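You operate a simulated robot arm through the tools that you are given. There is no shell and no other tool.

Carry out the task below with a simulated robot arm. There is one attempt and no reset: what you move stays moved.

Task
Blot the black tray's mix 59 cube dry on the felt pad, weigh it and put it back.
Fine: take the cup off the small scale and stand it on the bench; zero the scale before weighing; the tray's other cubes stay wet.

The check looks at the end state, three seconds after you hand in, the way a careful person would. Anything else that was tipped, shoved, dropped, spilled or broken makes it a failure.

Robot
A 7-joint arm with a two-finger parallel gripper, fixed in place. Base frame: the origin is on the floor under the middle of its stand, x ahead of it, y to its left, z up. Units: cm, degrees, N and s.
With the tool pointing down near the work surface it reaches from about 44 to 90 cm from the base axis. Its first joint turns from -17.0 to 126.0 degrees. Payload 1.57 kg.
The tool frame sits at the grasp point between the pads (the TCP): z along the fingers, y along the line on which they close. The tips reach 3 cm beyond it. The gripper opens to 8 cm. The fingers are 1.7 cm wide and 1.2 cm thick; the gripper's body (4 by 8.2 cm) begins 8 cm behind the TCP.
Orientation is told as [roll, pitch, yaw] about the base's x, y, z axes, in that order, counted from this pose: with the fingers straight down and closing along the base's y, the tool's x points along the base's -x, its y along +y and its z along -z.

Tools
- The arm moves only by the tool send_rows. Its argument "commands" is a list of rows, each a list of 7 numbers: the shift along the base's x, y, z in mm, then the turn, a rotation vector about the base's x, y, z in degrees, then the gripper command, from -1 (fully open) to 1 (shut), values between in proportion. In form: [[tx, ty, tz, ax, ay, az, jaw], ...]. A call has 1 to 20 rows; each row is the pose to reach, as a shift and turn from the pose commanded when the call began. Rows are played at 5 a second. More than 5 cm and 8.6 degrees between two rows, or a gripper value outside its range, and nothing of the call is played. A pose out of reach is approached as far as the arm can. The call stops where the force on the tool passes 40 N (or 10 N more than at its start, if that is more) or the arm is blocked; 0.2 s more then pass. The fingers move at their own pace (about 4.5 cm/s each) and stop on an object; they squeeze with about 29 N. The grip force told is the motor's: it shows also when the fingers shut on nothing. Time passes only in rows, and 0.2 s behind the last, so rows that repeat a pose let the fingers close. It gives the time, the measured TCP pose, the force on the tool (base axes), the opening and the grip force at its end, in the units of the frame above (readings bear some noise), with the torque about the TCP (base axes, N m) and any sound that the robot's microphone picked up, and new pictures: "views" is both (left out), scene, wrist or none.
- Cameras (640 x 400 px; columns grow to the right, rows downward): "scene" is fixed at [21.99, -49.88, 145.85]; the picture's right is [0.41, -0.91, 0.00], its down [-0.77, -0.34, -0.53] and it looks along [0.49, 0.22, -0.85] (base axes); focal length 214 px, centre (320, 200). "wrist" rides on the gripper at [7.2, -0.7, -12.2] in the tool frame; the picture's right is [0.09, 1.00, 0.00], its down [-0.84, 0.08, -0.54] and it looks along [-0.54, 0.05, 0.84] (tool axes); focal length 238 px, centre (320, 200). There is no depth. A picture from a camera that has moved, and an enlarged one, comes with that camera's place and axes in the base frame and with its lens.
- lift_body(by): slides the trunk up (or, below 0, down) by that many cm; the arm rides with it, the base frame stays. It gives what a move gives, with no picture.
- close_up(camera, box): a new picture of the part [left, top, right, bottom] of that camera's present view, enlarged. The clock stands still meanwhile.
- hand_in(): hands the job in; it is judged then, once.

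Nothing tells you positions but the pictures and the camera data. Unless the task says otherwise, let go and move clear before handing in.

The tools are called after "Call:" by a JSON object that holds its "method" and its "body". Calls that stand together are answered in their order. send_rows: Moves the arm, as the interface text tells. Its arguments: {"type":"object","properties":{"commands":{"type":"array","items":{"type":"array","items":{"type":"number"}}},"views":{"type":"string","enum":["both","scene","wrist","none"]}},"required":["commands"]} The other tools are called the same way: lift_body (by) moves the trunk up or down; close_up (camera, box) takes an enlarged picture of a part of a camera's view; hand_in () hands the job in.

At the start:

```text
time: 0.0
tool_pos: [70.98, -3.51, 115.93]
tool_rot: [0.0, 0.0, -0.1]
wrist_force: [-0.4, 0.4, 0.6]
wrist_torque: [0.01, 0.02, 0.0]
gripper_width: 8.0
gripper_force: 0.1
trunk travel left (down, up): [-72.5, 6.5]
```

scene: 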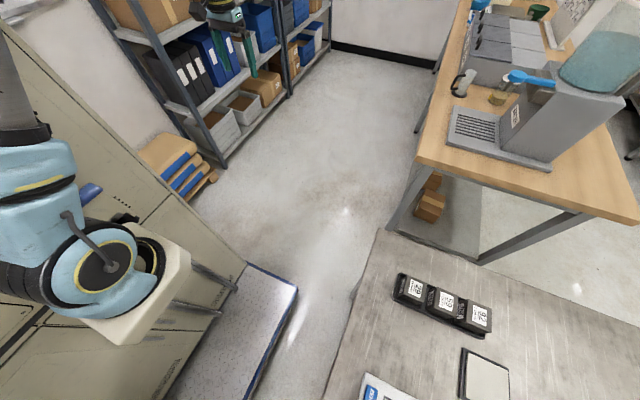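
wrist: 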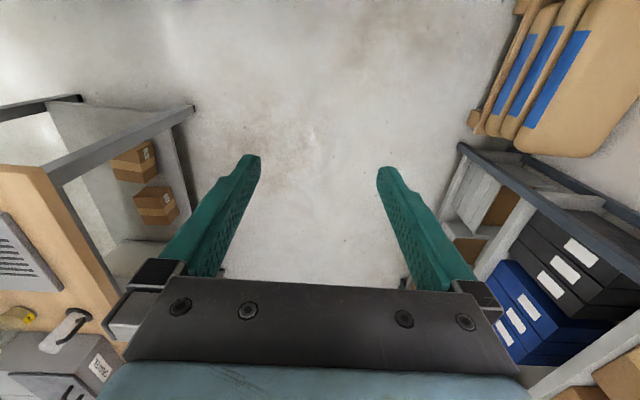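

I see a metal bench at the lower right with a black tray of three labelled cubes, a felt-like pad, and something (perhaps the scale) at the bottom edge. I'll look closer before moving.

Call:
{"method": "close_up", "body": {"camera": "scene", "box": [380, 260, 520, 348]}}

Call:
{"method": "close_up", "body": {"camera": "scene", "box": [320, 300, 640, 400]}}

Call:
{"method": "close_up", "body": {"camera": "scene", "box": [400, 0, 640, 200]}}

```text
4.55 times, centred on (450, 304) of scene
camera zoom: at [21.99, -49.88, 145.85], right [0.41, -0.91, 0.0], down [-0.77, -0.34, -0.53], along [0.49, 0.22, -0.85], focal length 975 px, centre (-271, -273)
```

zoom: 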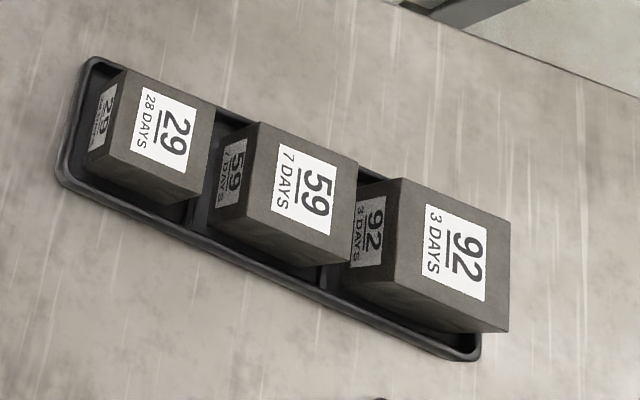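

```text
2.00 times, centred on (480, 350) of scene
camera zoom: at [21.99, -49.88, 145.85], right [0.41, -0.91, 0.0], down [-0.77, -0.34, -0.53], along [0.49, 0.22, -0.85], focal length 429 px, centre (0, -100)
```

zoom: 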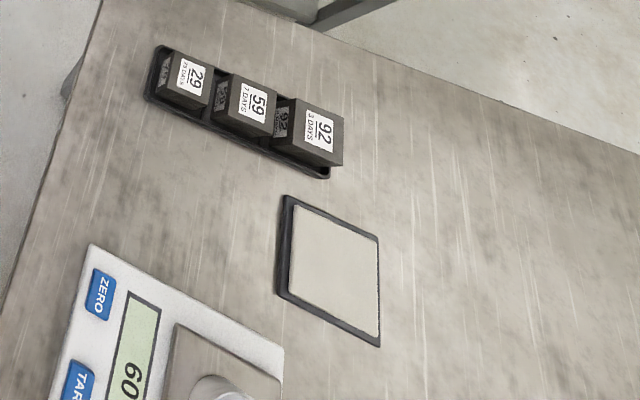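

```text
2.00 times, centred on (520, 100) of scene
camera zoom: at [21.99, -49.88, 145.85], right [0.41, -0.91, 0.0], down [-0.77, -0.34, -0.53], along [0.49, 0.22, -0.85], focal length 429 px, centre (-80, 400)
```

zoom: 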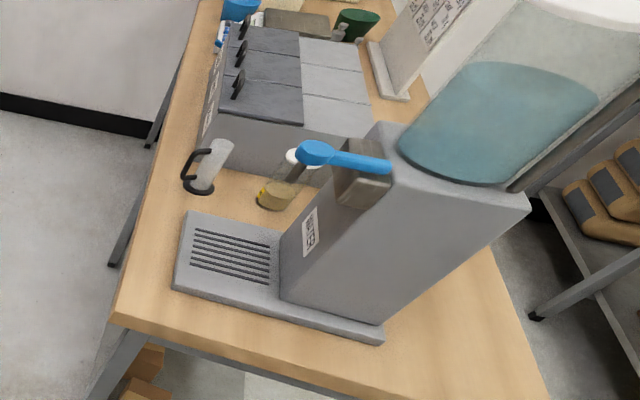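

The metal bench lies to the robot's right (−y), holding the tray with cubes 29, 59 and 92, the felt pad, and a scale with ZERO and TARE buttons and a cup on it. I'll swing the arm round toward it at its present height and look with the wrist camera.

Call:
{"method": "send_rows", "body": {"commands": [[-7.3, -43.7, 0, 0, 0, -3.57, -1], [-17.3, -86.7, 0, 0, 0, -7.15, -1], [-30, -128.7, 0, 0, 0, -10.72, -1], [-45.1, -169.6, 0, 0, 0, -14.29, -1], [-62.7, -209.4, 0, 0, 0, -17.87, -1], [-82.6, -247.7, 0, 0, 0, -21.44, -1], [-104.8, -284.4, 0, 0, 0, -25, -1], [-129.1, -319.5, 0, 0, 0, -28.6, -1]], "views": "both"}}

```text
time: 1.8
tool_pos: [58.05, -35.57, 116.04]
tool_rot: [0.0, -0.1, -28.8]
wrist_force: [-0.4, -0.6, 0.2]
wrist_torque: [-0.02, 0.03, -0.03]
gripper_width: 8.02
gripper_force: 0.0
trunk travel left (down, up): [-72.5, 6.5]
camera wrist: at [51.36, -32.65, 128.12], right [0.4, 0.92, 0.0], down [0.77, -0.33, 0.54], along [0.5, -0.22, -0.84], focal length 238 px, centre (320, 200)
```

scene: 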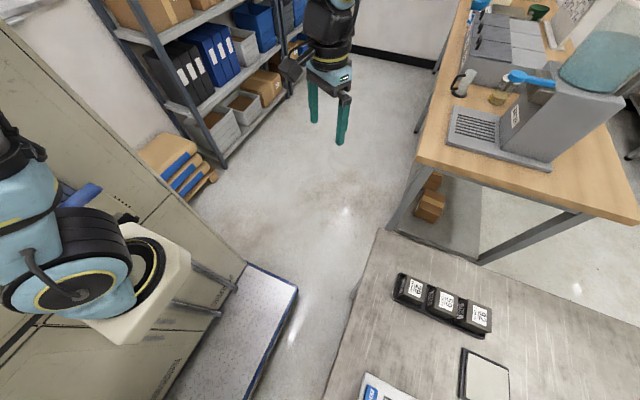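
wrist: 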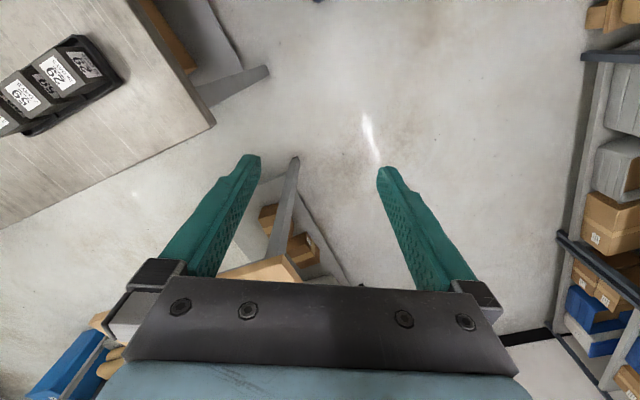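

The swing works; triangulating the bench corner puts the bench top at about z = 85 and its near edge at y ≈ −55. I'll continue swinging until the wrist camera sees the tray, pad and scale.

Call:
{"method": "send_rows", "body": {"commands": [[-26.4, -33.4, 0, 0, 0, -3.6, -1], [-54.6, -64.8, 0, 0, 0, -7.1, -1], [-84.5, -94.2, 0, 0, 0, -10.7, -1], [-116.2, -121.5, 0, 0, 0, -14.3, -1], [-149.2, -146.7, 0, 0, 0, -17.9, -1], [-183.5, -169.6, 0, 0, 0, -21.4, -1], [-219, -190.1, 0, 0, 0, -25, -1], [-255.7, -208.3, 0, 0, 0, -28.6, -1]], "views": "both"}}

```text
time: 3.6
tool_pos: [32.55, -56.14, 116.04]
tool_rot: [0.1, 0.1, -57.3]
wrist_force: [0.8, -0.1, 1.0]
wrist_torque: [-0.01, 0.01, 0.02]
gripper_width: 7.99
gripper_force: 0.0
trunk travel left (down, up): [-72.5, 6.5]
camera wrist: at [28.01, -50.62, 128.24], right [0.79, 0.62, 0.0], down [0.52, -0.66, 0.54], along [0.33, -0.43, -0.84], focal length 238 px, centre (320, 200)
```

scene: 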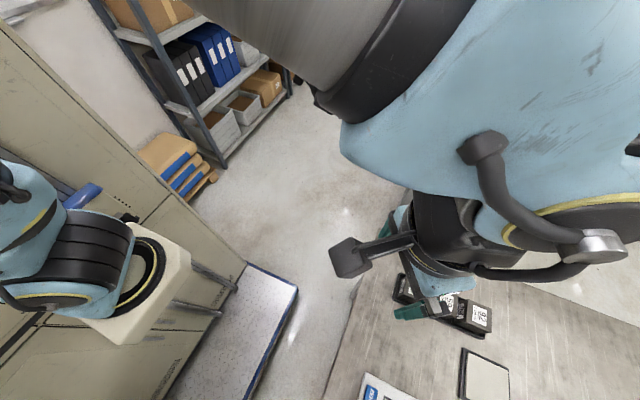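
wrist: 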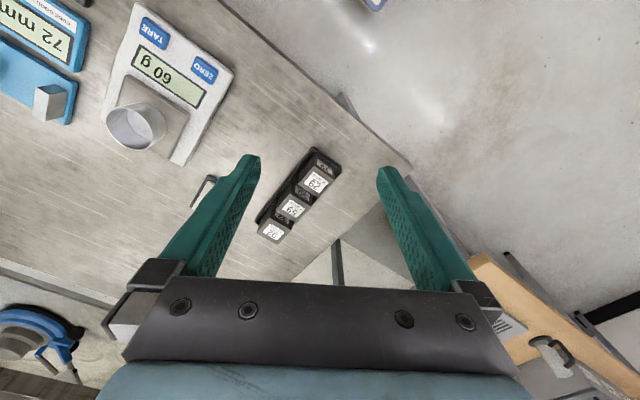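

The wrist view shows the scale reading 60 g with the cup on it, plus another instrument beside it ("72 mm"). I'll swing further to see the whole bench clearly.

Call:
{"method": "send_rows", "body": {"commands": [[-40.1, -21.3, 0, 0, 0, -4, -1], [-81.5, -39.8, 0, 0, 0, -8, -1], [-124.1, -55.3, 0, 0, 0, -12, -1], [-167.8, -67.8, 0, 0, 0, -16, -1], [-212.1, -77.2, 0, 0, 0, -20, -1]], "views": "both"}}

Call:
{"method": "close_up", "body": {"camera": "wrist", "box": [0, 0, 320, 200]}}

Call:
{"method": "close_up", "body": {"camera": "wrist", "box": [200, 0, 520, 200]}}

```text
time: 4.8
tool_pos: [11.24, -64.1, 116.03]
tool_rot: [0.0, -0.1, -77.3]
wrist_force: [0.1, 0.0, 0.7]
wrist_torque: [0.01, 0.05, 0.03]
gripper_width: 7.98
gripper_force: 0.1
trunk travel left (down, up): [-72.5, 6.5]
camera wrist: at [9.05, -57.19, 128.16], right [0.95, 0.31, 0.0], down [0.26, -0.8, 0.54], along [0.17, -0.52, -0.84], focal length 238 px, centre (320, 200)
```

scene: 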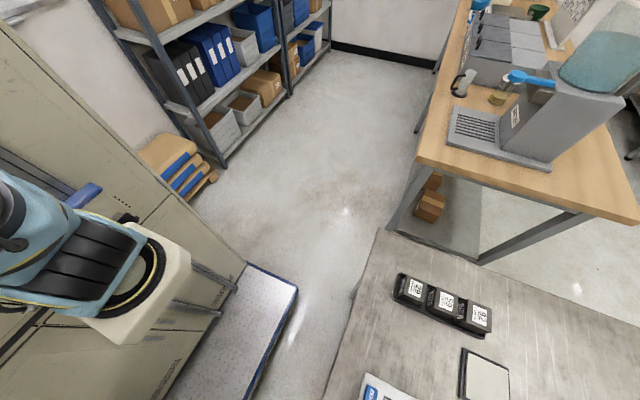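
wrist: 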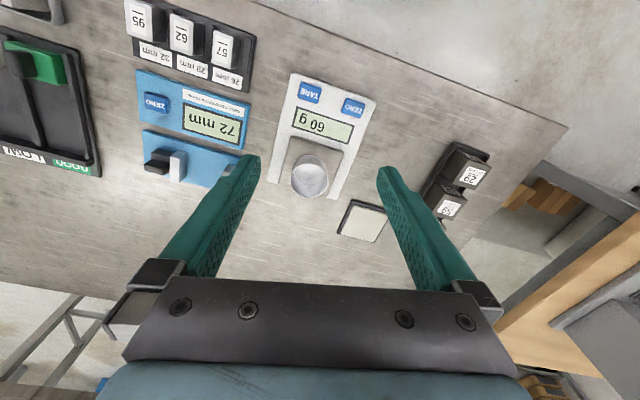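

```text
2.00 times, centred on (160, 100) of wrist
camera zoom: at [9.05, -57.19, 128.16], right [0.95, 0.31, 0.0], down [0.26, -0.8, 0.54], along [0.17, -0.52, -0.84], focal length 477 px, centre (640, 400)
```

zoom: 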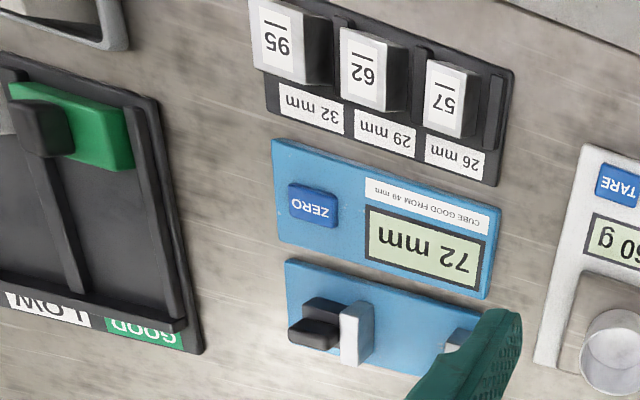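

```text
2.00 times, centred on (360, 100) of wrist
camera zoom: at [9.05, -57.19, 128.16], right [0.95, 0.31, 0.0], down [0.26, -0.8, 0.54], along [0.17, -0.52, -0.84], focal length 477 px, centre (240, 400)
```

zoom: 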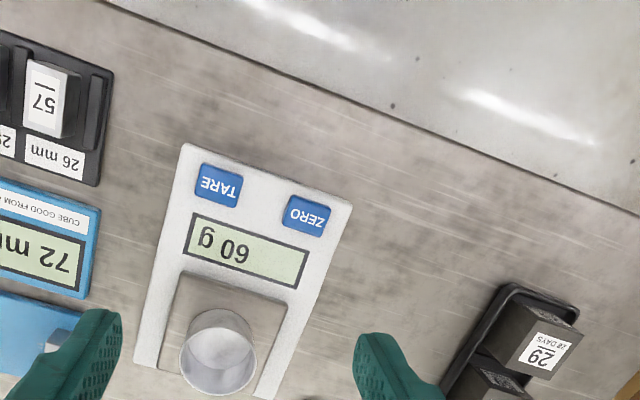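

I see the scale (about x 6–20, y −62…−81) with the cup on its platform, the felt pad near (29, −86), and the tray near (40, −74); a caliper gauge and racks stand to the left. I'll turn the tool so the fingers close along x and take a second viewpoint to measure the cup and tray.

Call:
{"method": "send_rows", "body": {"commands": [[42, 0, -10, 0, 0, -3.2, -1], [84, 0, -20, 0, 0, -6.4, -1], [126, 0, -30, 0, 0, -9.6, -1], [167, 0, -40, 0, 0, -12.8, -1], [167, 0, -40, 0, 0, -12.8, -1]], "views": "both"}}

Call:
{"method": "close_up", "body": {"camera": "wrist", "box": [80, 80, 330, 236]}}

Call:
{"method": "close_up", "body": {"camera": "wrist", "box": [240, 100, 480, 250]}}

```text
time: 6.0
tool_pos: [27.88, -64.16, 112.09]
tool_rot: [0.1, -0.1, -90.2]
wrist_force: [0.0, -0.6, -0.6]
wrist_torque: [-0.05, 0.0, 0.01]
gripper_width: 7.98
gripper_force: 0.1
trunk travel left (down, up): [-72.5, 6.5]
camera wrist: at [27.26, -56.89, 124.17], right [1.0, 0.09, 0.0], down [0.08, -0.84, 0.54], along [0.05, -0.54, -0.84], focal length 238 px, centre (320, 200)
```

scene: 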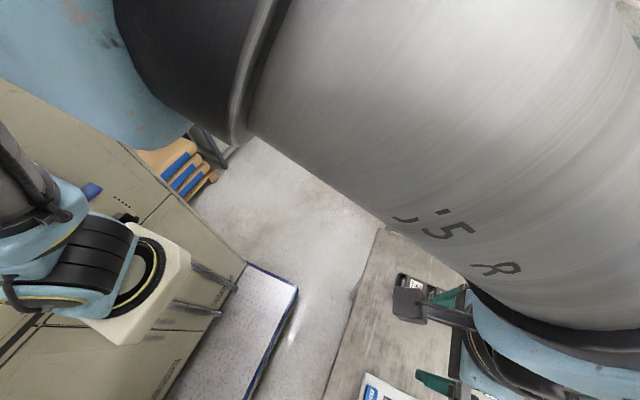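
wrist: 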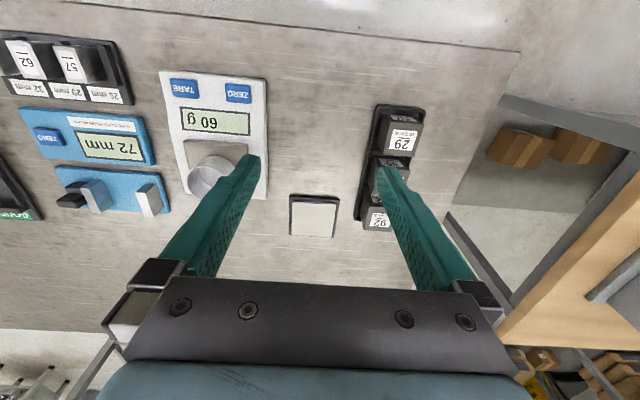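

```text
2.56 times, centred on (205, 158) of wrist
camera zoom: at [27.26, -56.89, 124.17], right [1.0, 0.09, 0.0], down [0.08, -0.84, 0.54], along [0.05, -0.54, -0.84], focal length 610 px, centre (614, 308)
```

zoom: 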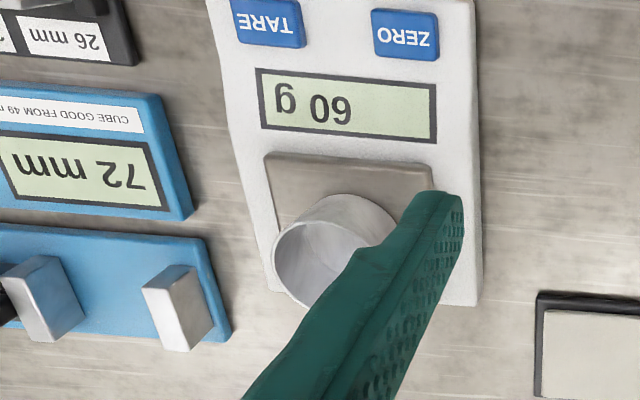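

```text
2.67 times, centred on (360, 175) of wrist
camera zoom: at [27.26, -56.89, 124.17], right [1.0, 0.09, 0.0], down [0.08, -0.84, 0.54], along [0.05, -0.54, -0.84], focal length 636 px, centre (213, 267)
```

zoom: 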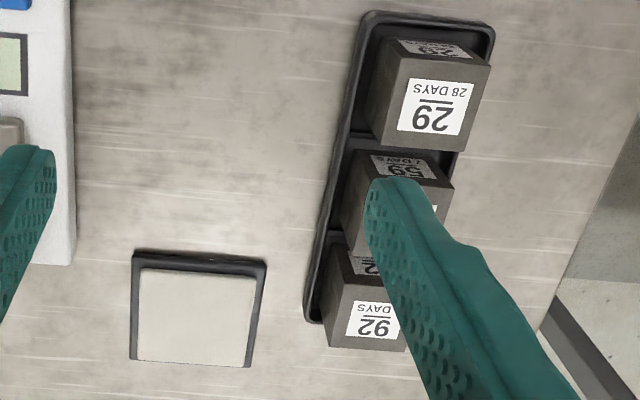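

The tool now closes along x; the pad and tray positions agree with the scene estimate. A finger hides the cup, so I'll move in front of the scale to look straight at the cup.

Call:
{"method": "send_rows", "body": {"commands": [[-38, 0, 0, 0, 0, 0, -1], [-76, 0, 0, 0, 0, 0, -1], [-114, 0, 0, 0, 0, 0, -1], [-150, 0, 0, 0, 0, 0, -1], [-150, 0, 0, 0, 0, 0, -1]], "views": "wrist"}}

Call:
{"method": "close_up", "body": {"camera": "wrist", "box": [250, 80, 410, 240]}}

```text
time: 7.2
tool_pos: [12.92, -64.08, 112.03]
tool_rot: [-0.1, 0.0, -90.1]
wrist_force: [0.5, 0.0, -0.5]
wrist_torque: [0.01, 0.01, 0.04]
gripper_width: 7.99
gripper_force: 0.0
trunk travel left (down, up): [-72.5, 6.5]
camera wrist: at [12.25, -56.85, 124.19], right [1.0, 0.09, 0.0], down [0.08, -0.84, 0.54], along [0.05, -0.54, -0.84], focal length 238 px, centre (320, 200)
```

wrist: 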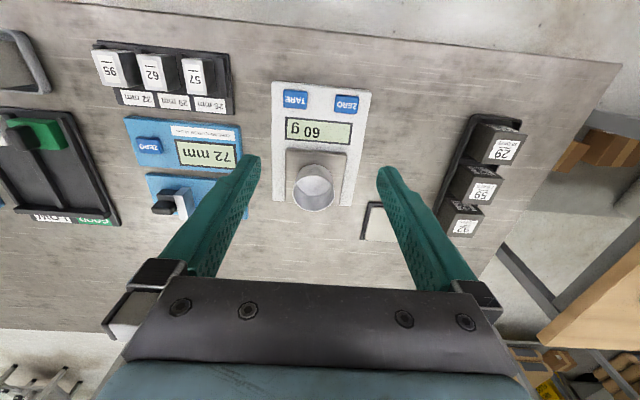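

```text
2.50 times, centred on (330, 160) of wrist
camera zoom: at [12.25, -56.85, 124.19], right [1.0, 0.09, 0.0], down [0.08, -0.84, 0.54], along [0.05, -0.54, -0.84], focal length 596 px, centre (295, 300)
```

zoom: 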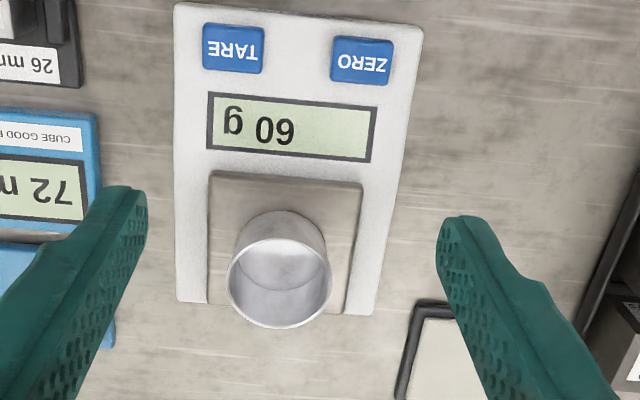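

From two views the cup comes out centred at about (13.0, −74.9), rim ≈ 6 cm wide at z ≈ 94.6, on a platform at z ≈ 89.8; ZERO is at about (16.6, −63.3, 89). I'll move above the cup and check alignment before lowering.

Call:
{"method": "send_rows", "body": {"commands": [[0, -36, -30, 0, 0, 0, -1], [0, -72, -60, 0, 0, 0, -1], [0, -108.5, -90, 0, 0, 0, -1], [0, -108.5, -120, 0, 0, 0, -1], [0, -108.5, -120, 0, 0, 0, -1]], "views": "both"}}

Call:
{"method": "close_up", "body": {"camera": "wrist", "box": [200, 80, 440, 230]}}

```text
time: 8.4
tool_pos: [12.79, -74.95, 100.06]
tool_rot: [0.0, 0.0, -90.1]
wrist_force: [0.8, 0.0, -0.3]
wrist_torque: [-0.01, 0.0, 0.0]
gripper_width: 8.02
gripper_force: 0.0
trunk travel left (down, up): [-72.5, 6.5]
camera wrist: at [12.24, -67.72, 112.21], right [1.0, 0.09, 0.0], down [0.08, -0.84, 0.54], along [0.05, -0.54, -0.84], focal length 238 px, centre (320, 200)
```

scene: 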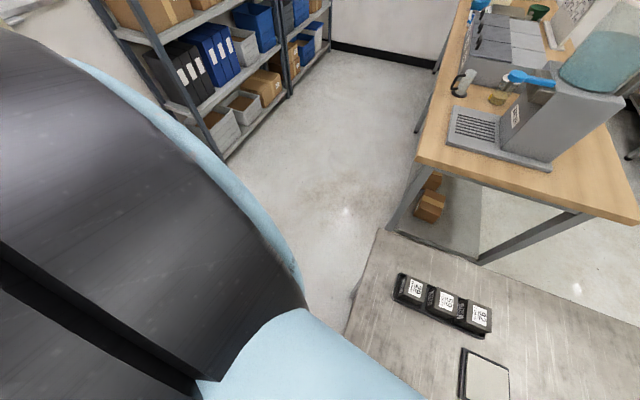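
wrist: 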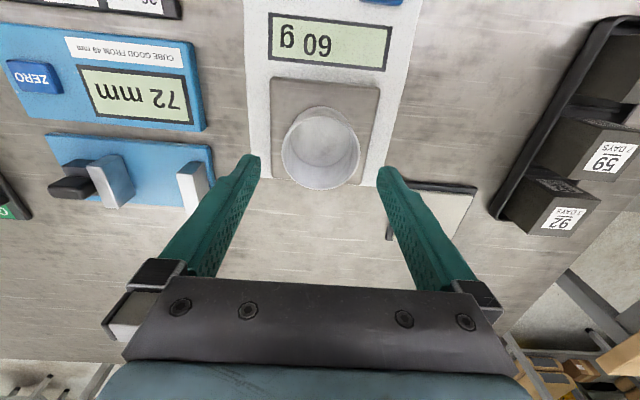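

```text
2.67 times, centred on (320, 155) of wrist
camera zoom: at [12.24, -67.72, 112.21], right [1.0, 0.09, 0.0], down [0.08, -0.84, 0.54], along [0.05, -0.54, -0.84], focal length 636 px, centre (320, 320)
```

zoom: 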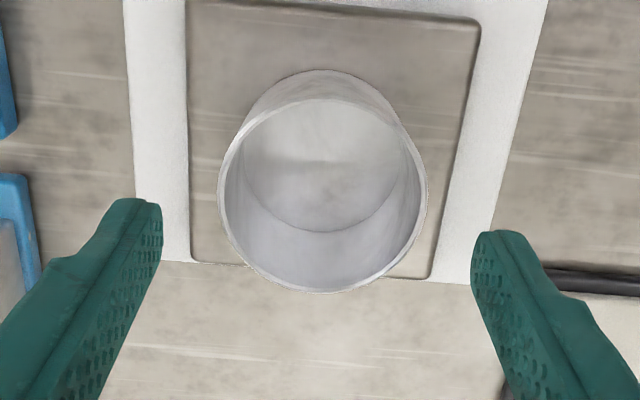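

The cup is centred between the fingers (rim centre ≈ (13.0, −74.8), 6.1 cm wide) and appears empty. I'll lower so the tips stay above the platform and close on the cup.

Call:
{"method": "send_rows", "body": {"commands": [[0, 0, -30, 0, 0, 0, -1], [0, 0, -58, 0, 0, 0, -1], [0, 0, -58, 0, 0, 0, -1], [0, 0, -58, 0, 0, 0, 0], [0, 0, -58, 0, 0, 0, 1], [0, 0, -58, 0, 0, 0, 1], [0, 0, -58, 0, 0, 0, 1]], "views": "wrist"}}

```text
time: 10.0
tool_pos: [12.79, -74.88, 94.3]
tool_rot: [0.1, 0.0, -90.1]
wrist_force: [-0.4, 0.1, -0.1]
wrist_torque: [0.01, 0.01, -0.01]
gripper_width: 6.1
gripper_force: 29.2
trunk travel left (down, up): [-72.5, 6.5]
camera wrist: at [12.22, -67.69, 106.42], right [1.0, 0.09, 0.0], down [0.08, -0.84, 0.54], along [0.05, -0.54, -0.84], focal length 238 px, centre (320, 200)
```

wrist: 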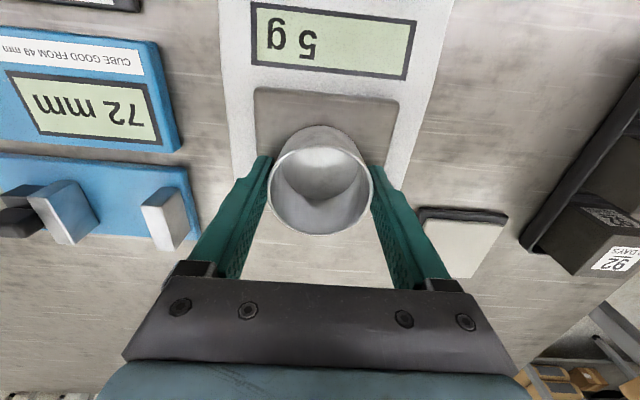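

The cup is held (6.1 cm wide). I'll lift it straight up, carry it to the clear bench area at about (28, −63) between scale and tray, and stop above it.

Call:
{"method": "send_rows", "body": {"commands": [[0, 0, 20, 0, 0, 0, 1], [0, 0, 50, 0, 0, 0, 1], [0, 0, 80, 0, 0, 0, 1], [25, 20, 80, 0, 0, 0, 1], [56, 45, 80, 0, 0, 0, 1], [88, 70, 80, 0, 0, 0, 1], [120, 96, 80, 0, 0, 0, 1], [150, 120, 80, 0, 0, 0, 1], [150, 120, 80, 0, 0, 0, 1]], "views": "both"}}

```text
time: 12.0
tool_pos: [27.89, -62.94, 102.3]
tool_rot: [0.0, 0.0, -90.1]
wrist_force: [0.1, 0.3, -0.3]
wrist_torque: [0.02, 0.01, -0.02]
gripper_width: 6.09
gripper_force: 28.9
trunk travel left (down, up): [-72.5, 6.5]
camera wrist: at [27.23, -55.65, 114.42], right [1.0, 0.09, 0.0], down [0.08, -0.84, 0.54], along [0.05, -0.54, -0.84], focal length 238 px, centre (320, 200)
```

scene: 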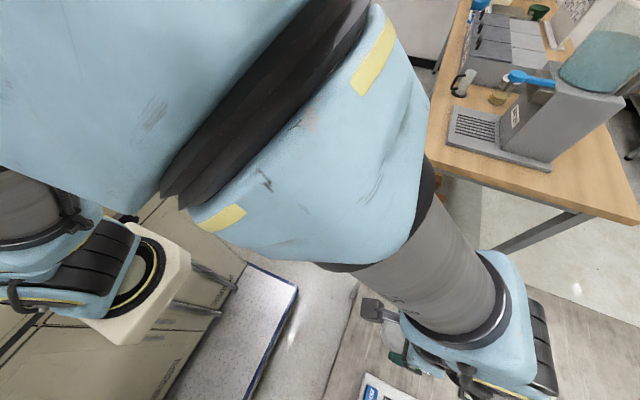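
wrist: 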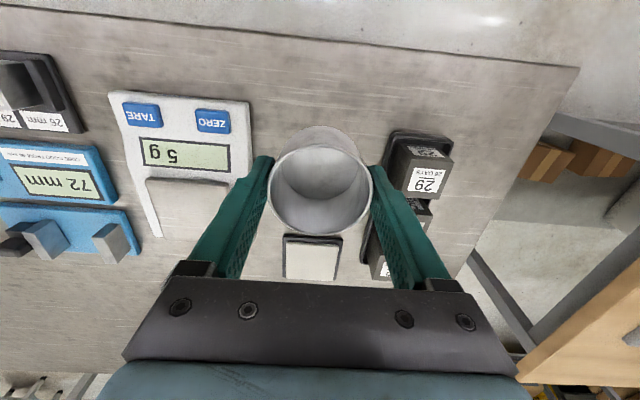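

The empty scale shows 5 g, so it will need zeroing. The area below the cup is clear bench; I'll lower it and feel for contact.

Call:
{"method": "send_rows", "body": {"commands": [[0, 0, -40, 0, 0, 0, 1], [0, 0, -80, 0, 0, 0, 1], [0, 0, -105, 0, 0, 0, 1], [0, 0, -115, 0, 0, 0, 1], [0, 0, -118, 0, 0, 0, 1], [0, 0, -118, 0, 0, 0, 1]], "views": "wrist"}}

```text
time: 13.4
tool_pos: [27.83, -63.07, 90.26]
tool_rot: [0.0, 0.0, -90.1]
wrist_force: [0.0, 1.3, -1.1]
wrist_torque: [0.01, -0.04, -0.01]
gripper_width: 6.09
gripper_force: 29.1
trunk travel left (down, up): [-72.5, 6.5]
camera wrist: at [27.17, -55.76, 102.52], right [1.0, 0.09, 0.0], down [0.08, -0.84, 0.54], along [0.05, -0.54, -0.84], focal length 238 px, centre (320, 200)
```

wrist: 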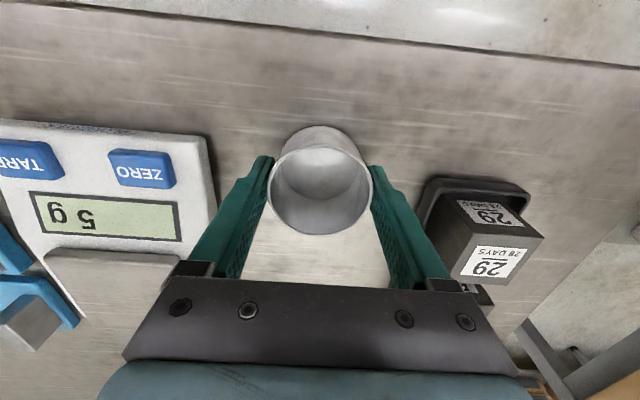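

Call:
{"method": "send_rows", "body": {"commands": [[0, 0, -2, 0, 0, 0, 1], [0, 0, -4, 0, 0, 0, 1], [0, 0, -4, 0, 0, 0, 1]], "views": "none"}}

```text
time: 14.2
tool_pos: [27.95, -63.03, 90.06]
tool_rot: [0.0, 0.0, -90.2]
wrist_force: [0.2, 0.0, -0.4]
wrist_torque: [-0.04, 0.03, 0.01]
gripper_width: 6.11
gripper_force: 29.2
trunk travel left (down, up): [-72.5, 6.5]
```

No contact yet; I'll keep lowering in small steps.

Call:
{"method": "send_rows", "body": {"commands": [[0, 0, -1, 0, 0, 0, 1], [0, 0, -2, 0, 0, 0, 1], [0, 0, -3, 0, 0, 0, 1], [0, 0, -3, 0, 0, 0, 1]], "views": "none"}}

```text
time: 15.2
tool_pos: [27.88, -63.0, 89.78]
tool_rot: [0.0, 0.0, -90.1]
wrist_force: [-0.5, 2.1, 5.4]
wrist_torque: [0.1, 0.01, 0.0]
gripper_width: 6.11
gripper_force: 29.3
trunk travel left (down, up): [-72.5, 6.5]
```

The cup now rests on the bench (5 N contact). I'll open the fingers and rise straight up.

Call:
{"method": "send_rows", "body": {"commands": [[0, 0, 0, 0, 0, 0, 0], [0, 0, 0, 0, 0, 0, -1], [0, 0, 0, 0, 0, 0, -1], [0, 0, 0, 0, 0, 0, -1], [0, 0, 30, 0, 0, 0, -1], [0, 0, 75, 0, 0, 0, -1], [0, 0, 120, 0, 0, 0, -1], [0, 0, 120, 0, 0, 0, -1]], "views": "both"}}

```text
time: 17.0
tool_pos: [27.76, -62.93, 101.77]
tool_rot: [0.1, 0.0, -90.1]
wrist_force: [0.8, 1.2, -0.2]
wrist_torque: [0.0, 0.02, -0.01]
gripper_width: 7.99
gripper_force: 0.0
trunk travel left (down, up): [-72.5, 6.5]
camera wrist: at [27.1, -55.74, 113.98], right [1.0, 0.09, 0.0], down [0.08, -0.84, 0.54], along [0.05, -0.54, -0.84], focal length 238 px, centre (320, 200)
```

scene: 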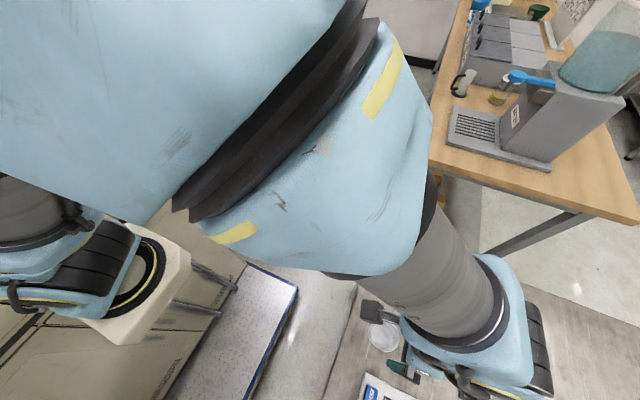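
wrist: 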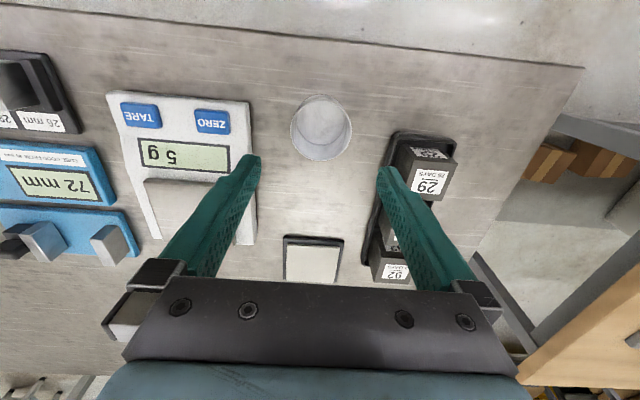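

The cup stands on the bench. Next I'll close the fingers and move above the ZERO button at about (16.5, −63.2).

Call:
{"method": "send_rows", "body": {"commands": [[-38, -1, 0, 0, 0, 0, 0], [-76, -3, 0, 0, 0, 0, 1], [-114, -4, 0, 0, 0, 0, 1], [-114, -4, -40, 0, 0, 0, 1], [-114, -4, -65, 0, 0, 0, 1], [-114, -4, -75, 0, 0, 0, 1], [-114, -4, -75, 0, 0, 0, 1]], "views": "wrist"}}

Call:
{"method": "close_up", "body": {"camera": "wrist", "box": [200, 80, 440, 230]}}

```text
time: 18.6
tool_pos: [16.45, -63.45, 94.11]
tool_rot: [0.0, 0.0, -90.2]
wrist_force: [-0.2, -0.1, 0.4]
wrist_torque: [0.02, -0.04, 0.01]
gripper_width: 0.0
gripper_force: 21.5
trunk travel left (down, up): [-72.5, 6.5]
camera wrist: at [15.82, -56.14, 106.34], right [1.0, 0.09, 0.0], down [0.08, -0.84, 0.54], along [0.05, -0.54, -0.84], focal length 238 px, centre (320, 200)
```

wrist: 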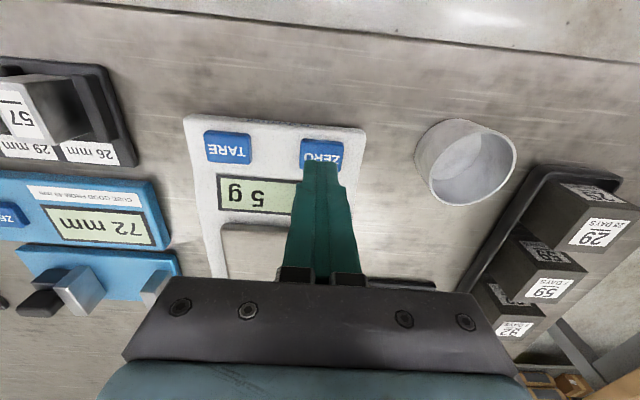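

```text
2.67 times, centred on (320, 155) of wrist
camera zoom: at [15.82, -56.14, 106.34], right [1.0, 0.09, 0.0], down [0.08, -0.84, 0.54], along [0.05, -0.54, -0.84], focal length 636 px, centre (320, 320)
```

zoom: 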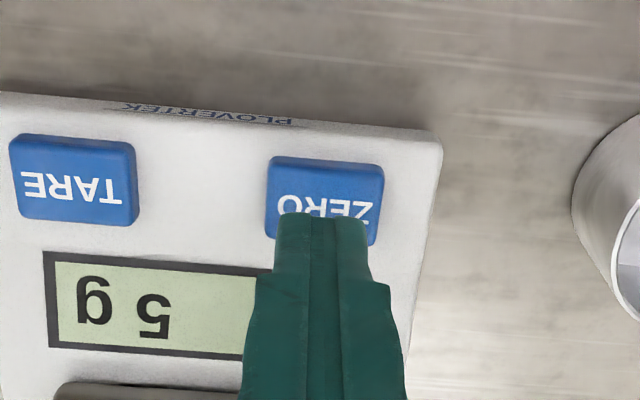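

The closed tips are over the ZERO button. I'll press down gently in small steps.

Call:
{"method": "send_rows", "body": {"commands": [[0, 2, -10, 0, 0, 0, 1], [0, 2, -16, 0, 0, 0, 1], [0, 2, -18, 0, 0, 0, 1], [0, 2, -20, 0, 0, 0, 1], [0, 2, -20, 0, 0, 0, 1]], "views": "wrist"}}

```text
time: 19.8
tool_pos: [16.57, -63.05, 92.28]
tool_rot: [0.0, 0.1, -90.1]
wrist_force: [0.4, -0.6, -0.6]
wrist_torque: [0.01, -0.03, -0.01]
gripper_width: 0.0
gripper_force: 21.5
trunk travel left (down, up): [-72.5, 6.5]
camera wrist: at [15.84, -55.92, 104.38], right [1.0, 0.09, 0.0], down [0.08, -0.84, 0.54], along [0.05, -0.54, -0.84], focal length 238 px, centre (320, 200)
```

wrist: 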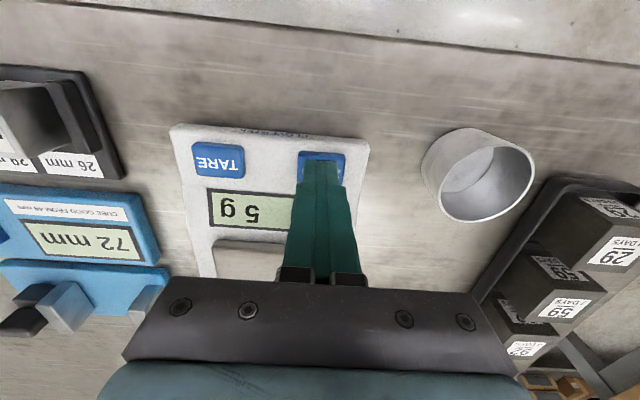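

Call:
{"method": "send_rows", "body": {"commands": [[0, 0, -1, 0, 0, 0, 1], [0, 0, -2, 0, 0, 0, 1], [0, 0, -3, 0, 0, 0, 1], [0, 0, -4, 0, 0, 0, 1]], "views": "wrist"}}

```text
time: 20.8
tool_pos: [16.53, -63.16, 91.87]
tool_rot: [0.0, 0.0, -90.1]
wrist_force: [1.9, 0.9, 1.7]
wrist_torque: [0.03, 0.0, 0.02]
gripper_width: 0.02
gripper_force: 21.4
trunk travel left (down, up): [-72.5, 6.5]
heard: click
camera wrist: at [15.8, -55.92, 103.96], right [1.0, 0.09, 0.0], down [0.08, -0.84, 0.54], along [0.05, -0.54, -0.84], focal length 238 px, centre (320, 200)
```

wrist: 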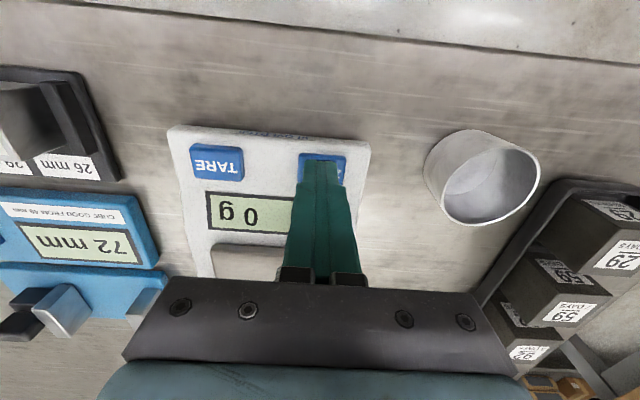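

ZERO clicked and the scale reads 0 g. I'll rise and move over to inspect the tray and cube 59 from in front.

Call:
{"method": "send_rows", "body": {"commands": [[0, 0, 45, 0, 0, 0, 1], [0, 0, 90, 0, 0, 0, 1], [40, 0, 115, 0, 0, 0, 0], [80, 0, 140, 0, 0, 0, -1], [120, 0, 160, 0, 0, 0, -1], [160, 0, 160, 0, 0, 0, -1], [200, 0, 160, 0, 0, 0, -1], [236, 0, 160, 0, 0, 0, -1], [236, 0, 160, 0, 0, 0, -1]], "views": "wrist"}}

Call:
{"method": "close_up", "body": {"camera": "wrist", "box": [210, 80, 430, 218]}}

Call:
{"method": "close_up", "body": {"camera": "wrist", "box": [0, 0, 320, 200]}}

```text
time: 22.8
tool_pos: [40.03, -63.03, 107.86]
tool_rot: [-0.1, -0.1, -90.1]
wrist_force: [-0.5, -0.3, 0.0]
wrist_torque: [0.03, 0.0, 0.03]
gripper_width: 8.01
gripper_force: 0.1
trunk travel left (down, up): [-72.5, 6.5]
camera wrist: at [39.43, -55.88, 120.0], right [1.0, 0.09, 0.0], down [0.08, -0.84, 0.54], along [0.05, -0.54, -0.84], focal length 238 px, centre (320, 200)
```

wrist: 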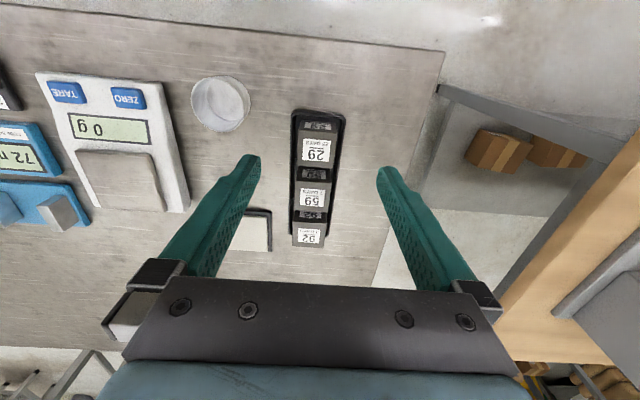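

```text
2.90 times, centred on (320, 149) of wrist
camera zoom: at [39.43, -55.88, 120.0], right [1.0, 0.09, 0.0], down [0.08, -0.84, 0.54], along [0.05, -0.54, -0.84], focal length 691 px, centre (320, 348)
```

zoom: 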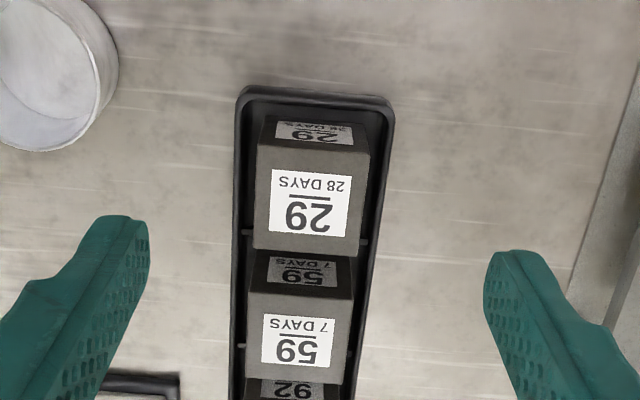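

```text
2.00 times, centred on (160, 100) of wrist
camera zoom: at [39.43, -55.88, 120.0], right [1.0, 0.09, 0.0], down [0.08, -0.84, 0.54], along [0.05, -0.54, -0.84], focal length 477 px, centre (640, 400)
```

zoom: 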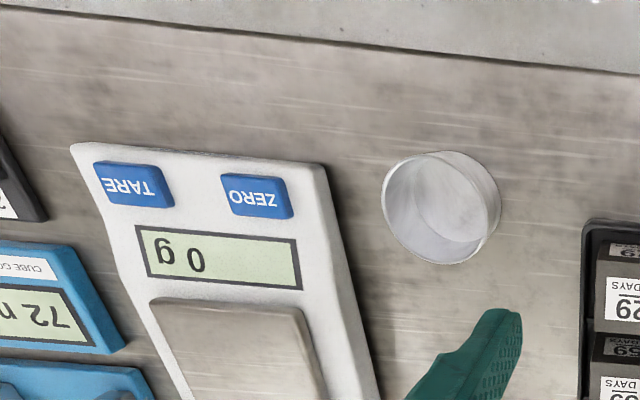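

Cube 59 sits in the middle slot at about (40.0, −74.0), roughly 5 cm wide with its top near z = 90.7, and the tray's rim is at about 86.3. I'll hover over it and check alignment.

Call:
{"method": "send_rows", "body": {"commands": [[0, -37, -20, 0, 0, 0, -1], [-1, -74, -40, 0, 0, 0, -1], [-2, -109, -60, 0, 0, 0, -1], [-2, -109, -87, 0, 0, 0, -1], [-2, -109, -87, 0, 0, 0, -1]], "views": "both"}}

Call:
{"method": "close_up", "body": {"camera": "wrist", "box": [200, 60, 440, 210]}}

```text
time: 24.0
tool_pos: [39.84, -74.09, 99.01]
tool_rot: [0.0, 0.0, -90.1]
wrist_force: [0.3, -0.2, -0.2]
wrist_torque: [0.02, -0.01, 0.0]
gripper_width: 8.0
gripper_force: 0.1
trunk travel left (down, up): [-72.5, 6.5]
camera wrist: at [39.14, -66.84, 111.15], right [1.0, 0.09, 0.0], down [0.08, -0.84, 0.54], along [0.05, -0.54, -0.84], focal length 238 px, centre (320, 200)
```

scene: 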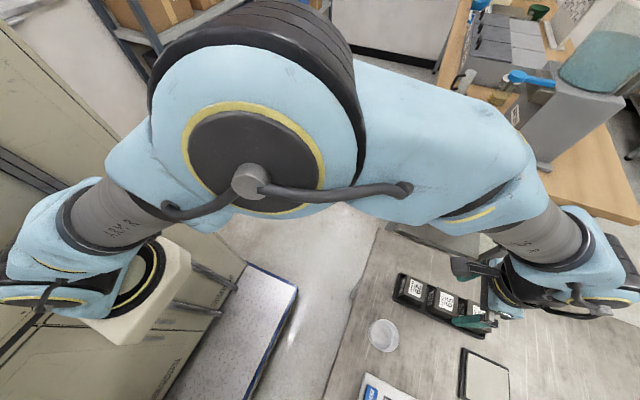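
wrist: 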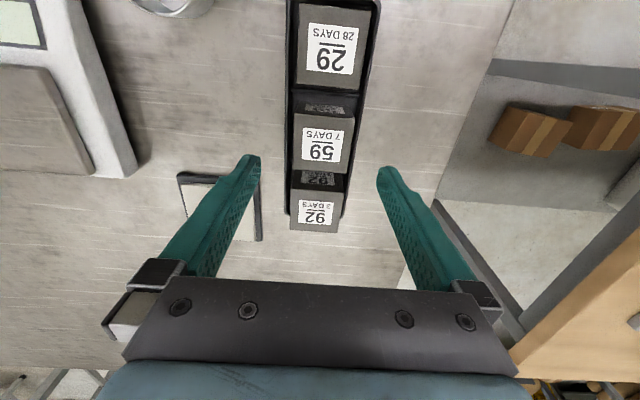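

```text
2.67 times, centred on (320, 135) of wrist
camera zoom: at [39.14, -66.84, 111.15], right [1.0, 0.09, 0.0], down [0.08, -0.84, 0.54], along [0.05, -0.54, -0.84], focal length 636 px, centre (320, 373)
```

zoom: 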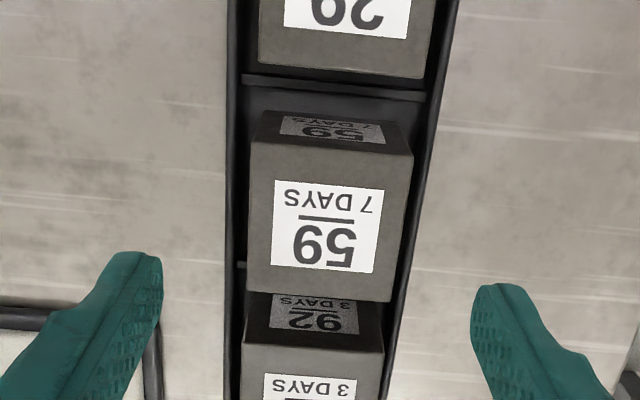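

The cube's top centre reads (40.0, −74.1) and it is about 5.1 cm wide, centred between the fingers. I'll lower until the tips are just above the tray rim and close on its ±x faces.

Call:
{"method": "send_rows", "body": {"commands": [[0, -1, -40, 0, 0, 0, -1], [0, -1, -75, 0, 0, 0, -1], [0, -1, -87, 0, 0, 0, -1], [0, -1, -87, 0, 0, 0, -1], [0, -1, -87, 0, 0, 0, 0], [0, -1, -87, 0, 0, 0, 1], [0, -1, -87, 0, 0, 0, 1], [0, -1, -87, 0, 0, 0, 1]], "views": "wrist"}}

```text
time: 25.8
tool_pos: [40.0, -74.27, 90.39]
tool_rot: [0.1, 0.0, -90.1]
wrist_force: [12.0, -2.3, -2.9]
wrist_torque: [-0.14, -1.23, -0.06]
gripper_width: 7.37
gripper_force: 45.0
trunk travel left (down, up): [-72.5, 6.5]
camera wrist: at [39.28, -67.0, 102.47], right [1.0, 0.09, 0.0], down [0.08, -0.84, 0.54], along [0.05, -0.54, -0.84], focal length 238 px, centre (320, 200)
```

wrist: 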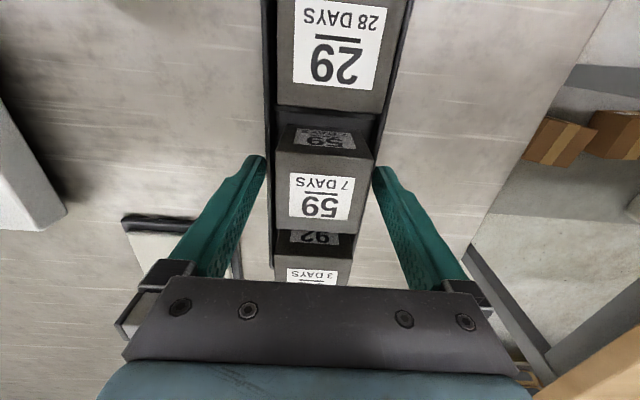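

The fingers stopped at 7.37 cm – they are gripping the tray's walls, so the rim is higher than I estimated. I'll open at once and raise.

Call:
{"method": "send_rows", "body": {"commands": [[0, 0, 0, 0, 0, 0, -1], [0, 0, 0, 0, 0, 0, -1], [0, 0, 6, 0, 0, 0, -1], [0, 0, 6, 0, 0, 0, -1]], "views": "wrist"}}

Call:
{"method": "close_up", "body": {"camera": "wrist", "box": [220, 80, 420, 205]}}

```text
time: 26.8
tool_pos: [39.76, -74.22, 90.92]
tool_rot: [-0.2, 0.0, -90.1]
wrist_force: [0.4, 0.3, 0.1]
wrist_torque: [-0.01, 0.01, -0.01]
gripper_width: 7.99
gripper_force: 0.1
trunk travel left (down, up): [-72.5, 6.5]
camera wrist: at [39.1, -67.01, 103.12], right [1.0, 0.09, 0.0], down [0.08, -0.84, 0.54], along [0.05, -0.54, -0.84], focal length 238 px, centre (320, 200)
```

wrist: 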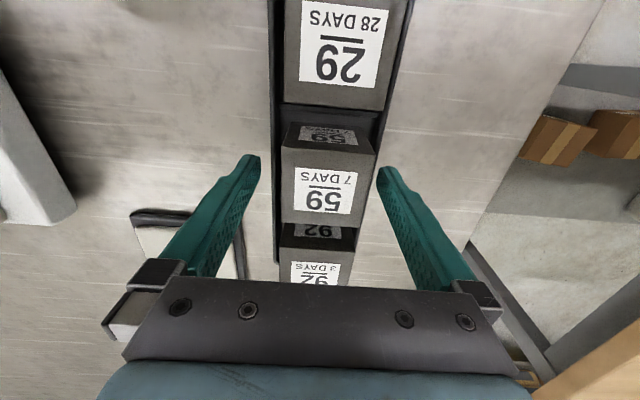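

```text
3.20 times, centred on (320, 142) of wrist
camera zoom: at [39.1, -67.01, 103.12], right [1.0, 0.09, 0.0], down [0.08, -0.84, 0.54], along [0.05, -0.54, -0.84], focal length 763 px, centre (320, 384)
```

zoom: 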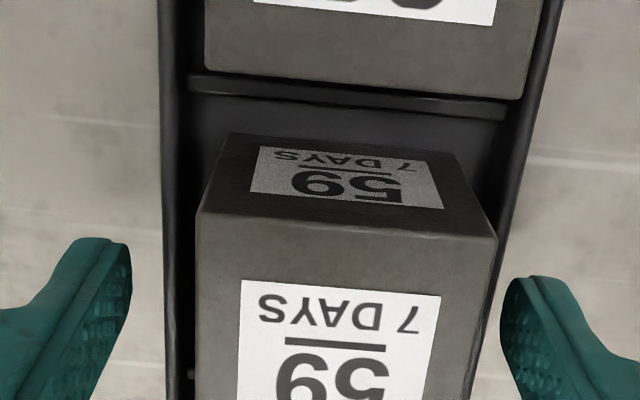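

The cube and tray have not visibly moved, and the geometry now puts the tray rim at about z = 87.35. With the tips at 87.9 I should clear it, so I'll close here and check the width.

Call:
{"method": "send_rows", "body": {"commands": [[0, 0, 1, 0, 0, 0, -0.7], [0, 0, 1, 0, 0, 0, -0.45], [0, 0, 1, 0, 0, 0, -0.3], [0, 0, 1, 0, 0, 0, -0.3]], "views": "wrist"}}

```text
time: 27.8
tool_pos: [39.85, -74.27, 91.13]
tool_rot: [0.1, 0.0, -90.1]
wrist_force: [-0.1, 0.3, 0.5]
wrist_torque: [0.02, -0.06, 0.02]
gripper_width: 5.23
gripper_force: 0.2
trunk travel left (down, up): [-72.5, 6.5]
camera wrist: at [39.17, -66.99, 103.26], right [1.0, 0.09, 0.0], down [0.08, -0.84, 0.54], along [0.05, -0.54, -0.84], focal length 238 px, centre (320, 200)
```

wrist: 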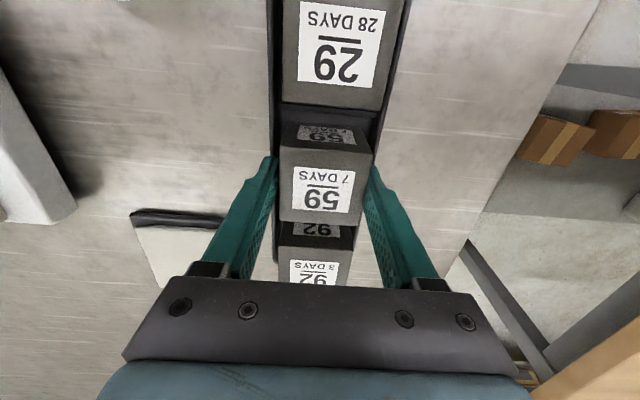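

The fingers cleared the rim (5.2 cm opening, no contact yet). Now I'll squeeze the cube.

Call:
{"method": "send_rows", "body": {"commands": [[0, 0, -2, 0, 0, 0, -0.3], [0, 0, -2, 0, 0, 0, 0], [0, 0, -2, 0, 0, 0, 1], [0, 0, -2, 0, 0, 0, 1], [0, 0, -2, 0, 0, 0, 1]], "views": "wrist"}}

```text
time: 29.0
tool_pos: [39.88, -74.17, 90.92]
tool_rot: [0.0, -0.1, -90.1]
wrist_force: [0.8, -0.9, 1.9]
wrist_torque: [0.02, -0.09, 0.02]
gripper_width: 4.97
gripper_force: 29.4
trunk travel left (down, up): [-72.5, 6.5]
camera wrist: at [39.2, -66.97, 103.08], right [1.0, 0.09, 0.0], down [0.08, -0.84, 0.54], along [0.05, -0.54, -0.84], focal length 238 px, centre (320, 200)
```

wrist: 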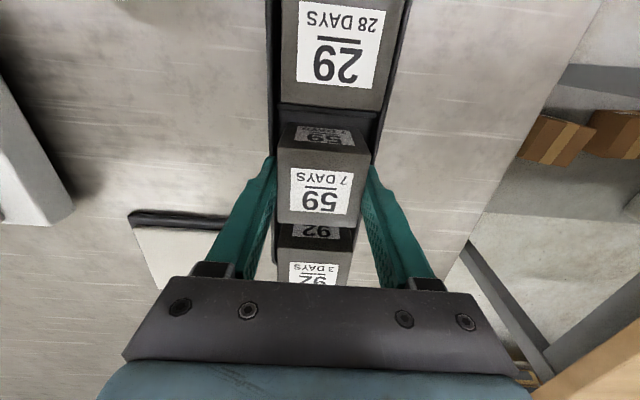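

Cube 59 is held at 4.97 cm wide. I'll lift it straight up slowly and check.

Call:
{"method": "send_rows", "body": {"commands": [[0, 0, 10, 0, 0, 0, 1], [0, 0, 25, 0, 0, 0, 1], [0, 0, 45, 0, 0, 0, 1], [0, 0, 70, 0, 0, 0, 1], [0, 0, 95, 0, 0, 0, 1], [0, 0, 95, 0, 0, 0, 1]], "views": "both"}}

```text
time: 30.4
tool_pos: [39.9, -74.17, 100.55]
tool_rot: [-0.1, 0.0, -90.0]
wrist_force: [-0.1, 0.9, -3.6]
wrist_torque: [0.0, -0.02, -0.01]
gripper_width: 4.98
gripper_force: 27.9
trunk travel left (down, up): [-72.5, 6.5]
camera wrist: at [39.24, -66.93, 112.65], right [1.0, 0.09, 0.0], down [0.08, -0.84, 0.54], along [0.05, -0.54, -0.84], focal length 238 px, centre (320, 200)
```

scene: 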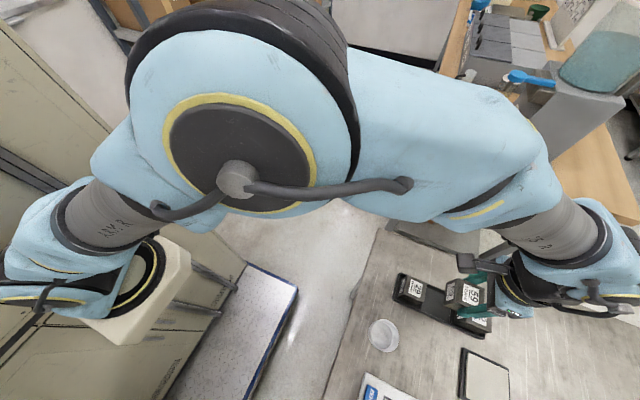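
wrist: 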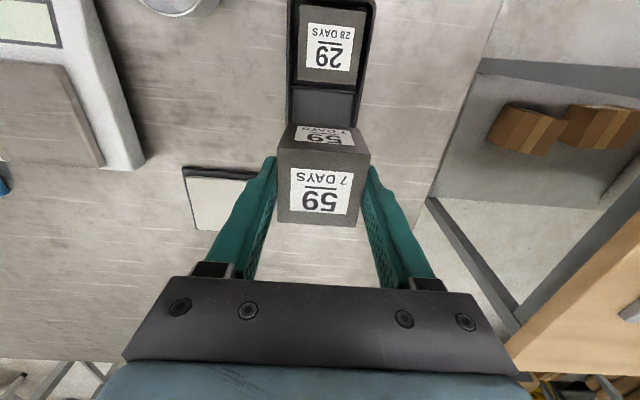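

The cube is up with about 3.5 N of weight on the tool. I'll carry it over the felt pad (centre ≈ (28.8, −85.6)), aiming slightly toward the near side for reach.

Call:
{"method": "send_rows", "body": {"commands": [[-24, -21, 0, 0, 0, 0, 1], [-48, -43, 0, 0, 0, 0, 1], [-72, -64, 0, 0, 0, 0, 1], [-96, -86, 0, 0, 0, 0, 1], [-116, -107, 0, 0, 0, 0, 1], [-116, -107, 0, 0, 0, 0, 1]], "views": "both"}}

Call:
{"method": "close_up", "body": {"camera": "scene", "box": [400, 280, 560, 380]}}

```text
time: 31.8
tool_pos: [28.16, -84.77, 100.3]
tool_rot: [0.0, 0.0, -90.1]
wrist_force: [-0.7, -0.5, -2.4]
wrist_torque: [-0.03, 0.0, 0.04]
gripper_width: 4.95
gripper_force: 29.0
trunk travel left (down, up): [-72.5, 6.5]
camera wrist: at [27.5, -77.64, 112.5], right [1.0, 0.09, 0.0], down [0.08, -0.84, 0.54], along [0.05, -0.54, -0.84], focal length 238 px, centre (320, 200)
```

scene: 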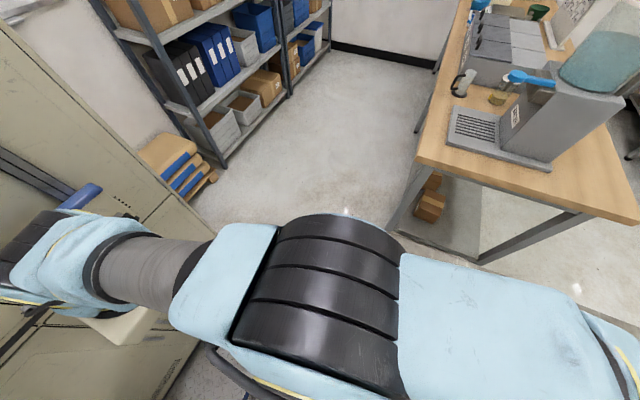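
wrist: 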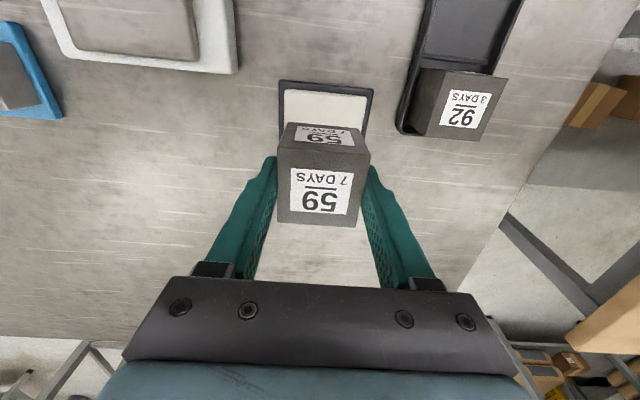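

```text
4.00 times, centred on (480, 330) of scene
camera zoom: at [21.99, -49.88, 145.85], right [0.41, -0.91, 0.0], down [-0.77, -0.34, -0.53], along [0.49, 0.22, -0.85], focal length 858 px, centre (-320, -320)
```

zoom: 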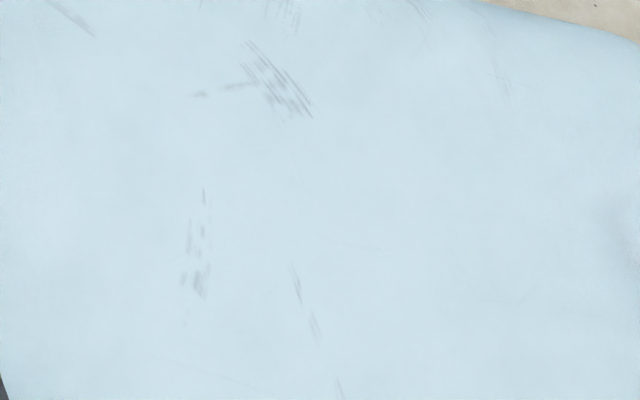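

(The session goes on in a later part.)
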